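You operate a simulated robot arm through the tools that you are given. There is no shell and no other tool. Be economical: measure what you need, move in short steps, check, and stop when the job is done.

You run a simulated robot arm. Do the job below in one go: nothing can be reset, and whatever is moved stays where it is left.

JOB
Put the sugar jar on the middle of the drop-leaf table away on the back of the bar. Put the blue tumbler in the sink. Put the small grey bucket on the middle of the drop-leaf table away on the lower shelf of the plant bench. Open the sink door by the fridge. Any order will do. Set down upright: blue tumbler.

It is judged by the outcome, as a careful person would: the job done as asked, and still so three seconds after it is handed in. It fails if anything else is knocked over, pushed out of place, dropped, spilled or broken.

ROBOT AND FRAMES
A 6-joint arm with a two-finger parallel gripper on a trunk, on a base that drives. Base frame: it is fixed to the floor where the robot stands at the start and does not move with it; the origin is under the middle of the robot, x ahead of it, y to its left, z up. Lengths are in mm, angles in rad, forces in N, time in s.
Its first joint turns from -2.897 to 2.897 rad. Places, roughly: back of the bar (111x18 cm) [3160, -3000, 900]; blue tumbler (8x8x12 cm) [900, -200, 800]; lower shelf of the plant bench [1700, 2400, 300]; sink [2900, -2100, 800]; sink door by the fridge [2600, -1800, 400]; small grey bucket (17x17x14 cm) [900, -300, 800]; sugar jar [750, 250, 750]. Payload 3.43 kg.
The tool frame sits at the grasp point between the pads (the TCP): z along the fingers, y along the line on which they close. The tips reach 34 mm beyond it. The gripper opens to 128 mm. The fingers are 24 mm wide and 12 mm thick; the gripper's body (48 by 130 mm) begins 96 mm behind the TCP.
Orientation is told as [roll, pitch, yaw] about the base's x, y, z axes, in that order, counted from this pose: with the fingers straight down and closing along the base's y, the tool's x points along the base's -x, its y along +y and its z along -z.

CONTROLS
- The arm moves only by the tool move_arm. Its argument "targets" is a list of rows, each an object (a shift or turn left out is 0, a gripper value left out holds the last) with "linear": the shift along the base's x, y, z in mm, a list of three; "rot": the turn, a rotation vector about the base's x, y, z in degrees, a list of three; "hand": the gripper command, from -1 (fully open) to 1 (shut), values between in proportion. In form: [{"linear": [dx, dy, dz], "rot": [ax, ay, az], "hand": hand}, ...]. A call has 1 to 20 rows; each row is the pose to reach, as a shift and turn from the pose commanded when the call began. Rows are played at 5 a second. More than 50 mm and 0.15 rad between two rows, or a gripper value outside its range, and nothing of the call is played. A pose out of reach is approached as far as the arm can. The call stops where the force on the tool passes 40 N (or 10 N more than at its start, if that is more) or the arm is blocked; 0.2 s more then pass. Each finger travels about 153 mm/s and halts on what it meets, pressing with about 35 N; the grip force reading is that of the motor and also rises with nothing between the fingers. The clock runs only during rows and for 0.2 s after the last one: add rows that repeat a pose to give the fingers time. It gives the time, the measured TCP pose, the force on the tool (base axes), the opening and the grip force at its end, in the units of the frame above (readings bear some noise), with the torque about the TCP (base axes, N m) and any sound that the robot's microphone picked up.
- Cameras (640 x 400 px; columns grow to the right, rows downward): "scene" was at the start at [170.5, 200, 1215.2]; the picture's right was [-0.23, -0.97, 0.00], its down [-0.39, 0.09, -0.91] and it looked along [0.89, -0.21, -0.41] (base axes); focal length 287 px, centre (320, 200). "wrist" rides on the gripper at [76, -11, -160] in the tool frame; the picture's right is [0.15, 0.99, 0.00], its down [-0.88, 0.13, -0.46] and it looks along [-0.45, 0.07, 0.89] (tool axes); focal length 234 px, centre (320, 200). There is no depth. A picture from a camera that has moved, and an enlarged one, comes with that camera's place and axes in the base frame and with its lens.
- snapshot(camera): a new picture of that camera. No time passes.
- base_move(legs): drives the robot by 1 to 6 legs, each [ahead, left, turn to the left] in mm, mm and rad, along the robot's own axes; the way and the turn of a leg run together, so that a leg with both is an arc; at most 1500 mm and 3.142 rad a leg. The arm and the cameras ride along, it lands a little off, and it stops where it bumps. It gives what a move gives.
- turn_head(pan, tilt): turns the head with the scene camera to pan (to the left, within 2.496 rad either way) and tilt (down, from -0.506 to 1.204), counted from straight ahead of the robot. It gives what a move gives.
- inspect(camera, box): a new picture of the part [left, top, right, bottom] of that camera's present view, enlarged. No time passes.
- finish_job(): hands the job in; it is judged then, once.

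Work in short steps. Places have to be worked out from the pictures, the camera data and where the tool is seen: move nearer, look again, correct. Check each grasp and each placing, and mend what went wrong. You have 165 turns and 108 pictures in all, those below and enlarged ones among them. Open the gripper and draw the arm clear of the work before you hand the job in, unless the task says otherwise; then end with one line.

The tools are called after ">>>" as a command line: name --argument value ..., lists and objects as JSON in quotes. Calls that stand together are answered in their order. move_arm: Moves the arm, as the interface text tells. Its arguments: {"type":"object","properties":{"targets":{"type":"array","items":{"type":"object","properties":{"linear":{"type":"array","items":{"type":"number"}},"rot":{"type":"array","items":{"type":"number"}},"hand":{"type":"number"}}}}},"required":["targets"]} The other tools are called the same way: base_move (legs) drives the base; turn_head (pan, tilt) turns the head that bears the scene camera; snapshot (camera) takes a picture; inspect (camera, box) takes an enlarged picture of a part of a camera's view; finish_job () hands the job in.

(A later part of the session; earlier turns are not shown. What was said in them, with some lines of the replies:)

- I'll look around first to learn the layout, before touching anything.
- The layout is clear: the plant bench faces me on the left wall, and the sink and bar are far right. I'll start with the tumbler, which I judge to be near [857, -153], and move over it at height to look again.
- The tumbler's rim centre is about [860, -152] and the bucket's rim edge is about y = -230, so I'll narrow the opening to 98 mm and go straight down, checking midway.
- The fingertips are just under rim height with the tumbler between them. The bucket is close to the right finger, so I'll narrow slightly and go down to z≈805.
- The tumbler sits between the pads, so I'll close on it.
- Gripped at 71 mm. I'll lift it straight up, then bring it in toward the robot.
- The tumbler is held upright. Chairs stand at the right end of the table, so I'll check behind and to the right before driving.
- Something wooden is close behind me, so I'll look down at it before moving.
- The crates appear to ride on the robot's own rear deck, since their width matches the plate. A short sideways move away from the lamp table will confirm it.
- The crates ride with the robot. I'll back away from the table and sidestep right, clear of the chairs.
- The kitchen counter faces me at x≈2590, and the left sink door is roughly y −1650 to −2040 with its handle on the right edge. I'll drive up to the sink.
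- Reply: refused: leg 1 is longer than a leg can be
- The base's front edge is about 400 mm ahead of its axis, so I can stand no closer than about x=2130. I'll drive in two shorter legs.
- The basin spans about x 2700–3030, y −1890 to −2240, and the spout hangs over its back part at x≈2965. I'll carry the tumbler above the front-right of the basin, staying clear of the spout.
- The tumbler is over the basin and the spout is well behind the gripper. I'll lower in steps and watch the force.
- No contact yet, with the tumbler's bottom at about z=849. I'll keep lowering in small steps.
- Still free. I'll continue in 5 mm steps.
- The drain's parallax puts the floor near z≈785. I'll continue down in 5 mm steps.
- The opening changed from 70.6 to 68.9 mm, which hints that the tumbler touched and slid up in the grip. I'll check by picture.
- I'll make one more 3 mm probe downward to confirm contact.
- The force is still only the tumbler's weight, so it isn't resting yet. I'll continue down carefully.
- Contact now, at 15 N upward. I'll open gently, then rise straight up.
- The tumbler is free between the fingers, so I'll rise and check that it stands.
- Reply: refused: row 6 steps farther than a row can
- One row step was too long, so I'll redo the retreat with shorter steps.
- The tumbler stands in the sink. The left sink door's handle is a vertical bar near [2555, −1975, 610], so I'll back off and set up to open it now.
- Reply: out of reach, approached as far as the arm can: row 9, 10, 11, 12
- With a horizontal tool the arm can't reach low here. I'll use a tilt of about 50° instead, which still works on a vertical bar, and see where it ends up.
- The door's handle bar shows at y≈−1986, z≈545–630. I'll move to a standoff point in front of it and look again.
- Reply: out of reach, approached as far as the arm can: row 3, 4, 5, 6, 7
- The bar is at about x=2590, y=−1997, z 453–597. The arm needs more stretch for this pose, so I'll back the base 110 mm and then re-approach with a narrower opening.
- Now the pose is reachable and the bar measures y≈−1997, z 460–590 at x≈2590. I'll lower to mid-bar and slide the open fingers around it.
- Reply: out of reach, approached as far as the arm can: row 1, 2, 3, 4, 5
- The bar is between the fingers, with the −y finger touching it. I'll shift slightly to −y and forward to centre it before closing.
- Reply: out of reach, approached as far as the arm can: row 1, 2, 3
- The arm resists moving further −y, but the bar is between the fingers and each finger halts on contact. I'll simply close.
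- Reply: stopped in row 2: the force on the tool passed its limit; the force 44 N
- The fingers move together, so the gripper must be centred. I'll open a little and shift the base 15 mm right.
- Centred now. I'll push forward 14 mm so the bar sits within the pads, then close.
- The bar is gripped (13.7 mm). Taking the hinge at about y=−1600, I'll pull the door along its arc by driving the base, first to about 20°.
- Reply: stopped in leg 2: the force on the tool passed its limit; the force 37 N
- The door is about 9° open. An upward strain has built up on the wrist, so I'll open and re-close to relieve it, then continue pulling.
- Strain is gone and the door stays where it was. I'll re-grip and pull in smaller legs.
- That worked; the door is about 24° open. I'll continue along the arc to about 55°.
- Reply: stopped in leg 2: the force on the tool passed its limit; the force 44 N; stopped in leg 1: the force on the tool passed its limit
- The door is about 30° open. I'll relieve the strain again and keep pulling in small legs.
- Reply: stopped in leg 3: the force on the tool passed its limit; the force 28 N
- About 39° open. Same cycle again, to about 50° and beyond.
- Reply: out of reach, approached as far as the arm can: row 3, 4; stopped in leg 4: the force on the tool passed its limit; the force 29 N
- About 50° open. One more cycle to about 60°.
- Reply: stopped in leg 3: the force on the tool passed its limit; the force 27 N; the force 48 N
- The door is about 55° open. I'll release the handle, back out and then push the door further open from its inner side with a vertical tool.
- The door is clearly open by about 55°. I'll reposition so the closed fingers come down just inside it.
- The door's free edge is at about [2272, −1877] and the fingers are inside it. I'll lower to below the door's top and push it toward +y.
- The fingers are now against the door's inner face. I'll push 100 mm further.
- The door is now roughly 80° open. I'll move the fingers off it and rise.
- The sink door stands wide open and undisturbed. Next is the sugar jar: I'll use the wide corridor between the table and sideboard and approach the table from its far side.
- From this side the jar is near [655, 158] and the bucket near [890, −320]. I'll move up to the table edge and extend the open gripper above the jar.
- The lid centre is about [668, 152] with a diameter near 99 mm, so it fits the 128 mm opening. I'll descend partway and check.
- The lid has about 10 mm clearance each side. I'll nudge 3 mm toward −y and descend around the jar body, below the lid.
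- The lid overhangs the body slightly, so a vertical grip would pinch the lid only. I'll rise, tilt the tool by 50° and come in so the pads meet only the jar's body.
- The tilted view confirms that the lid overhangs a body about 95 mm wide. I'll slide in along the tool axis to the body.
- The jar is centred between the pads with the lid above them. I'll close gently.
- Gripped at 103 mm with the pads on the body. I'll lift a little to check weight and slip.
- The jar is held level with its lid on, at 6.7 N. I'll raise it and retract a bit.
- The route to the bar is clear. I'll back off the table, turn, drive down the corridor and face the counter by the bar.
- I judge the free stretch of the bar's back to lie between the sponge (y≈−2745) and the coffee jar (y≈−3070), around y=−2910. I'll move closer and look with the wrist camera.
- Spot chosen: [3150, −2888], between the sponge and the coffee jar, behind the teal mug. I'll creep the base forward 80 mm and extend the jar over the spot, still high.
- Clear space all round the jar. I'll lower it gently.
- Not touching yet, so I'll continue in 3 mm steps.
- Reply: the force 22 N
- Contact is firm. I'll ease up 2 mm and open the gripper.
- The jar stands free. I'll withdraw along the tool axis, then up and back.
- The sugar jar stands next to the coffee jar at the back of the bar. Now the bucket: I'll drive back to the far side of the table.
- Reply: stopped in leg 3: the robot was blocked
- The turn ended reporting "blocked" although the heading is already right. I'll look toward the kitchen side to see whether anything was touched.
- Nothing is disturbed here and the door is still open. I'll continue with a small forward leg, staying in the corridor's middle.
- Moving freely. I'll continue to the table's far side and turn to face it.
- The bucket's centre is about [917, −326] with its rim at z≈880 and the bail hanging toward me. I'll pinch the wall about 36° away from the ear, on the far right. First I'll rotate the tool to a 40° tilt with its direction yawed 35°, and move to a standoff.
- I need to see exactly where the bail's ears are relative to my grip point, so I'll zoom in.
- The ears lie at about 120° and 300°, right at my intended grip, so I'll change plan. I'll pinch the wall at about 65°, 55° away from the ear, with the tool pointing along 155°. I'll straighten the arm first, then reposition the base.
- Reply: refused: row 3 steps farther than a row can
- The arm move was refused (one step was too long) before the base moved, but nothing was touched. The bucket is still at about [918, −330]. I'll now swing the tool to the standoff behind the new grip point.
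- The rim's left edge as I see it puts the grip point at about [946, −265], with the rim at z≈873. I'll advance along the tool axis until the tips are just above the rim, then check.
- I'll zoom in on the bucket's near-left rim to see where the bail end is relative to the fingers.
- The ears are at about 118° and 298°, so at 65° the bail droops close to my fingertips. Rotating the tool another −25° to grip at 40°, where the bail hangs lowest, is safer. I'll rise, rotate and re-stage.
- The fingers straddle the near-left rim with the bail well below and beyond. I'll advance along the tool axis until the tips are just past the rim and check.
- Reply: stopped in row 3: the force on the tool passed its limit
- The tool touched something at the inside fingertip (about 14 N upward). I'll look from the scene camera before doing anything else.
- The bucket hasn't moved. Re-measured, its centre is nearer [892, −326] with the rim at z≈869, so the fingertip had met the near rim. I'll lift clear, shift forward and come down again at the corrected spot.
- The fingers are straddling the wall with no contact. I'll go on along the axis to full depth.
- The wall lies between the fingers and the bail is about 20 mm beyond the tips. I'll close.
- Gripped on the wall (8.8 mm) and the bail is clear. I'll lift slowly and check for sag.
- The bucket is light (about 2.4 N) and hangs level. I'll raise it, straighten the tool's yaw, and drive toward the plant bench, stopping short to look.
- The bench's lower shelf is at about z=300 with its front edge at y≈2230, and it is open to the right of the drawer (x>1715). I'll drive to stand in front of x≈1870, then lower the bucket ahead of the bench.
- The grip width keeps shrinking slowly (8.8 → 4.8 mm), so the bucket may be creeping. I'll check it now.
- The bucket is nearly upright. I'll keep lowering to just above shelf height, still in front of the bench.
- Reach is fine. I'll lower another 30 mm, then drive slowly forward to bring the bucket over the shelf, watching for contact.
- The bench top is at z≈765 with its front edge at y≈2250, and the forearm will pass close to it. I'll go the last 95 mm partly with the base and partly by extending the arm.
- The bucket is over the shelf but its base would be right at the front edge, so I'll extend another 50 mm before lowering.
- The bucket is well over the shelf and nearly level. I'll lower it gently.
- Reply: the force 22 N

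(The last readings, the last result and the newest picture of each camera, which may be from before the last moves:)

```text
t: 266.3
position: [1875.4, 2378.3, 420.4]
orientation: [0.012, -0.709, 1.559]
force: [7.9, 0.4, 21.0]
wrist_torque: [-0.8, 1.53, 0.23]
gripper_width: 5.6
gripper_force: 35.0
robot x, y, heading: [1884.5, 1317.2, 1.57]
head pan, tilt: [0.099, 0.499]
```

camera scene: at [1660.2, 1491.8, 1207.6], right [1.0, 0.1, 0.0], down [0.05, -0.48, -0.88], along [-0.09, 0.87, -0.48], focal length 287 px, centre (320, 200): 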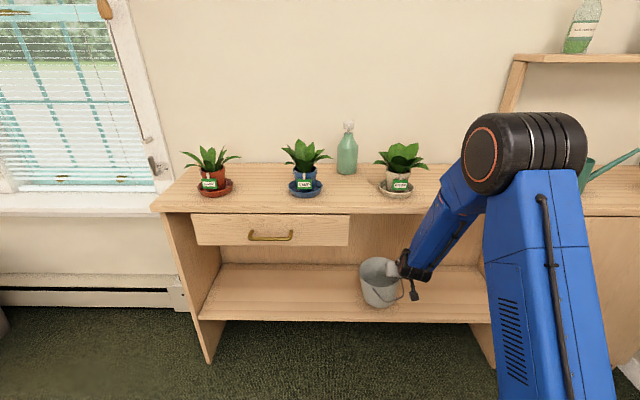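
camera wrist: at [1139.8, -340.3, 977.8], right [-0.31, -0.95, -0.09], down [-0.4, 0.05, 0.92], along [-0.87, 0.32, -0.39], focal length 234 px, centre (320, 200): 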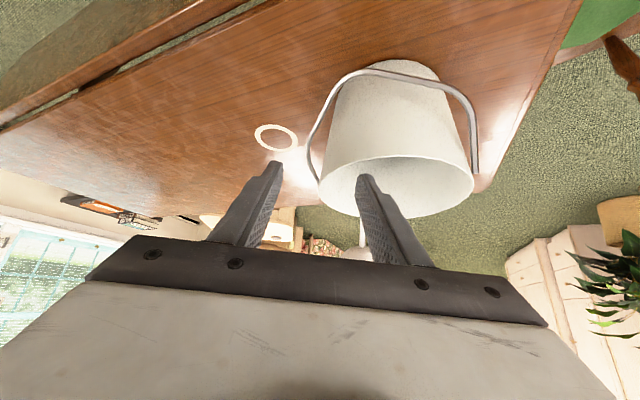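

Contact with the shelf at 21 N. I'll release slowly so the bucket settles flat.

>>> move_arm --targets '[{"linear": [0, 0, 0], "hand": 0.9}, {"linear": [0, 0, 0], "hand": 0.85}, {"linear": [0, 0, 0], "hand": 0.75}, {"linear": [0, 0, 0], "hand": 0.6}, {"linear": [0, 0, 0], "hand": 0.45}, {"linear": [0, 0, 0], "hand": 0.45}]'

>>> inspect --camera "scene" --box '[300, 180, 480, 340]'

>>> snapshot --camera "wrist"

```text
t: 267.7
position: [1874.7, 2378.8, 419.7]
orientation: [0.014, -0.706, 1.561]
force: [-0.1, -0.1, -0.9]
wrist_torque: [0.0, 0.03, 0.0]
gripper_width: 35.4
gripper_force: 0.1
robot x, y, heading: [1888.7, 1320.1, 1.568]
head pan, tilt: [0.099, 0.499]
```

```text
2.50 times, centred on (390, 260) of scene
camera zoom: at [1660.2, 1491.7, 1207.6], right [1.0, 0.1, 0.0], down [0.05, -0.48, -0.88], along [-0.09, 0.87, -0.48], focal length 718 px, centre (145, 50)
```

zoom: 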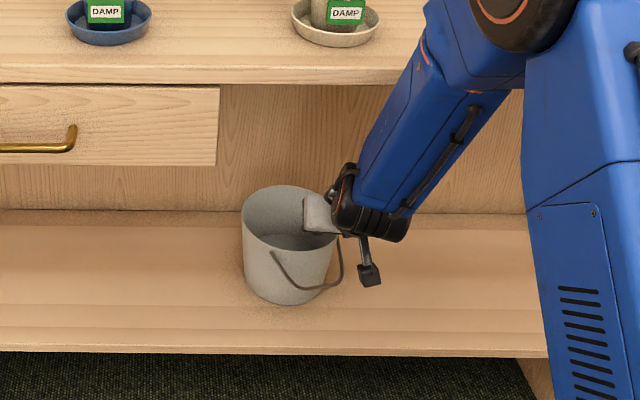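

```text
7 pictures are left
camera wrist: at [1884.5, 2215.8, 490.0], right [-0.99, -0.11, -0.09], down [-0.12, 0.37, 0.92], along [-0.07, 0.92, -0.38], focal length 234 px, centre (320, 200)
```

wrist: 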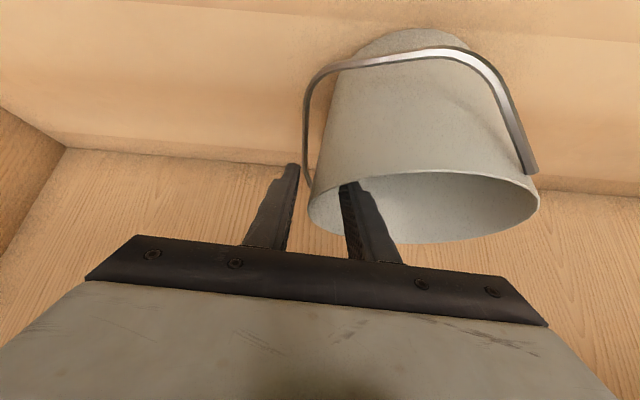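

The bucket stands upright on the lower shelf with the fingers free. I'll withdraw along the tool axis until the tips clear the rim, then back the base out.

>>> move_arm --targets '[{"linear": [0, -10, 12]}, {"linear": [0, -20, 24]}, {"linear": [0, -30, 36]}, {"linear": [0, -42, 50]}, {"linear": [0, -54, 64]}, {"linear": [0, -61, 72]}, {"linear": [0, -61, 72]}]'

>>> snapshot --camera "wrist"

```text
t: 269.3
position: [1874.3, 2317.8, 491.1]
orientation: [0.013, -0.706, 1.561]
force: [0.4, -0.8, 1.0]
wrist_torque: [-0.01, 0.01, 0.01]
gripper_width: 35.2
gripper_force: 0.1
robot x, y, heading: [1885.9, 1319.9, 1.573]
head pan, tilt: [0.099, 0.499]
```

```text
6 pictures are left
camera wrist: at [1884.5, 2154.7, 562.1], right [-0.99, -0.11, -0.09], down [-0.12, 0.37, 0.92], along [-0.07, 0.92, -0.38], focal length 234 px, centre (320, 200)
```

wrist: 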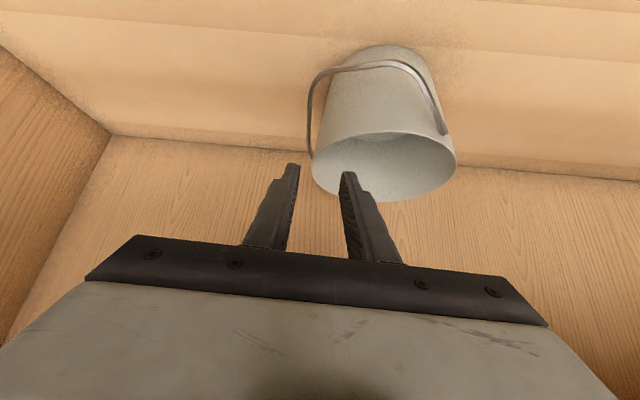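

The tips are above the rim. I'll back the base straight out, then raise the arm.

>>> base_move --legs '[[-350, 0, 0]]'

>>> move_arm --targets '[{"linear": [0, 0, 45]}, {"linear": [0, 0, 90]}, {"linear": [0, 0, 135]}, {"linear": [0, 0, 180]}, {"linear": [0, 0, 225]}, {"linear": [0, 0, 270]}, {"linear": [0, -20, 315]}, {"linear": [0, -40, 360]}, {"linear": [0, -60, 405]}, {"linear": [0, -80, 450]}, {"linear": [0, -100, 495]}]'

>>> snapshot --camera "scene"

```text
t: 271.6
position: [1870.9, 1968.7, 491.7]
orientation: [0.014, -0.707, 1.563]
force: [-0.6, 0.9, 0.5]
wrist_torque: [0.0, 0.03, 0.0]
gripper_width: 34.9
gripper_force: 0.1
robot x, y, heading: [1888.8, 972.6, 1.569]
head pan, tilt: [0.099, 0.499]
```

```text
t: 274.0
position: [1870.1, 1870.4, 986.5]
orientation: [0.012, -0.705, 1.562]
force: [-0.7, 0.9, -0.3]
wrist_torque: [0.0, 0.01, -0.02]
gripper_width: 35.3
gripper_force: 0.0
robot x, y, heading: [1887.5, 969.3, 1.573]
head pan, tilt: [0.099, 0.499]
```

```text
5 pictures are left
camera scene: at [1659.4, 1143.4, 1207.6], right [0.99, 0.1, 0.0], down [0.05, -0.48, -0.88], along [-0.09, 0.87, -0.48], focal length 287 px, centre (320, 200)
```

scene: 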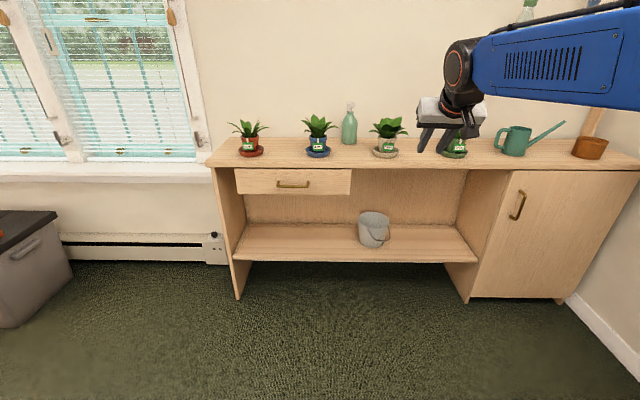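

The bucket is upright on the lower shelf. For a last check of the sink door and tumbler I'll step back to open floor and look toward the kitchen.

>>> base_move --legs '[[-470, 180, 0], [0, 0, 1.3]]'

>>> turn_head --pan 2.2 --tilt 0.2

>>> snapshot --camera "scene"

```text
t: 280.2
position: [834.8, 716.1, 986.5]
orientation: [0.012, -0.706, 2.873]
force: [-0.8, -0.4, 0.4]
wrist_torque: [-0.01, 0.05, -0.01]
gripper_width: 35.3
gripper_force: 0.1
robot x, y, heading: [1710.7, 504.8, 2.887]
head pan, tilt: [0.099, 0.499]
```

```text
t: 282.2
position: [835.0, 715.5, 985.6]
orientation: [0.014, -0.707, 2.872]
force: [-0.4, -0.3, -0.1]
wrist_torque: [0.01, -0.02, 0.0]
gripper_width: 35.4
gripper_force: 0.0
robot x, y, heading: [1706.7, 507.0, 2.886]
head pan, tilt: [2.201, 0.201]
```

```text
4 pictures are left
camera scene: at [1608.1, 224.6, 1235.3], right [-0.93, -0.36, 0.0], down [-0.07, 0.19, -0.98], along [0.35, -0.91, -0.2], focal length 287 px, centre (320, 200)
```

scene: 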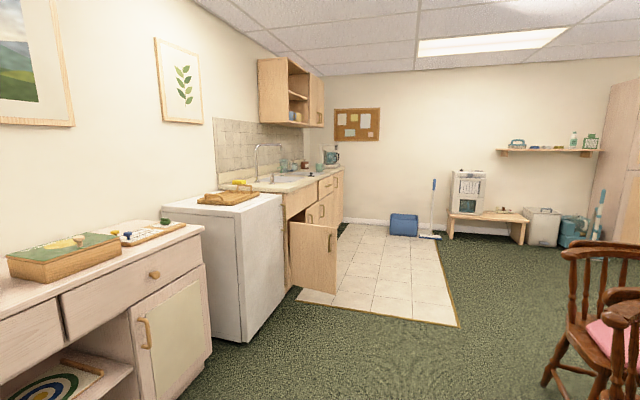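

The door still stands open and the kitchen is undisturbed. I'll open the gripper with the arm clear, then hand in.

>>> move_arm --targets '[{"linear": [0, 0, 30], "hand": -0.5}, {"linear": [0, 0, 60], "hand": -1}, {"linear": [0, 0, 60], "hand": -1}]'

>>> finish_job

```text
t: 283.0
position: [834.4, 716.5, 1046.2]
orientation: [0.012, -0.708, 2.872]
force: [0.3, -0.6, 0.0]
wrist_torque: [0.0, -0.01, 0.01]
gripper_width: 128.1
gripper_force: 0.1
robot x, y, heading: [1707.1, 502.1, 2.88]
head pan, tilt: [2.201, 0.201]
```

```text
The job is handed in.
```

The job is handed in: the sugar jar is at the back of the bar, the blue tumbler stands upright in the sink, the grey bucket is on the lower shelf of the plant bench, and the sink door by the fridge is open.
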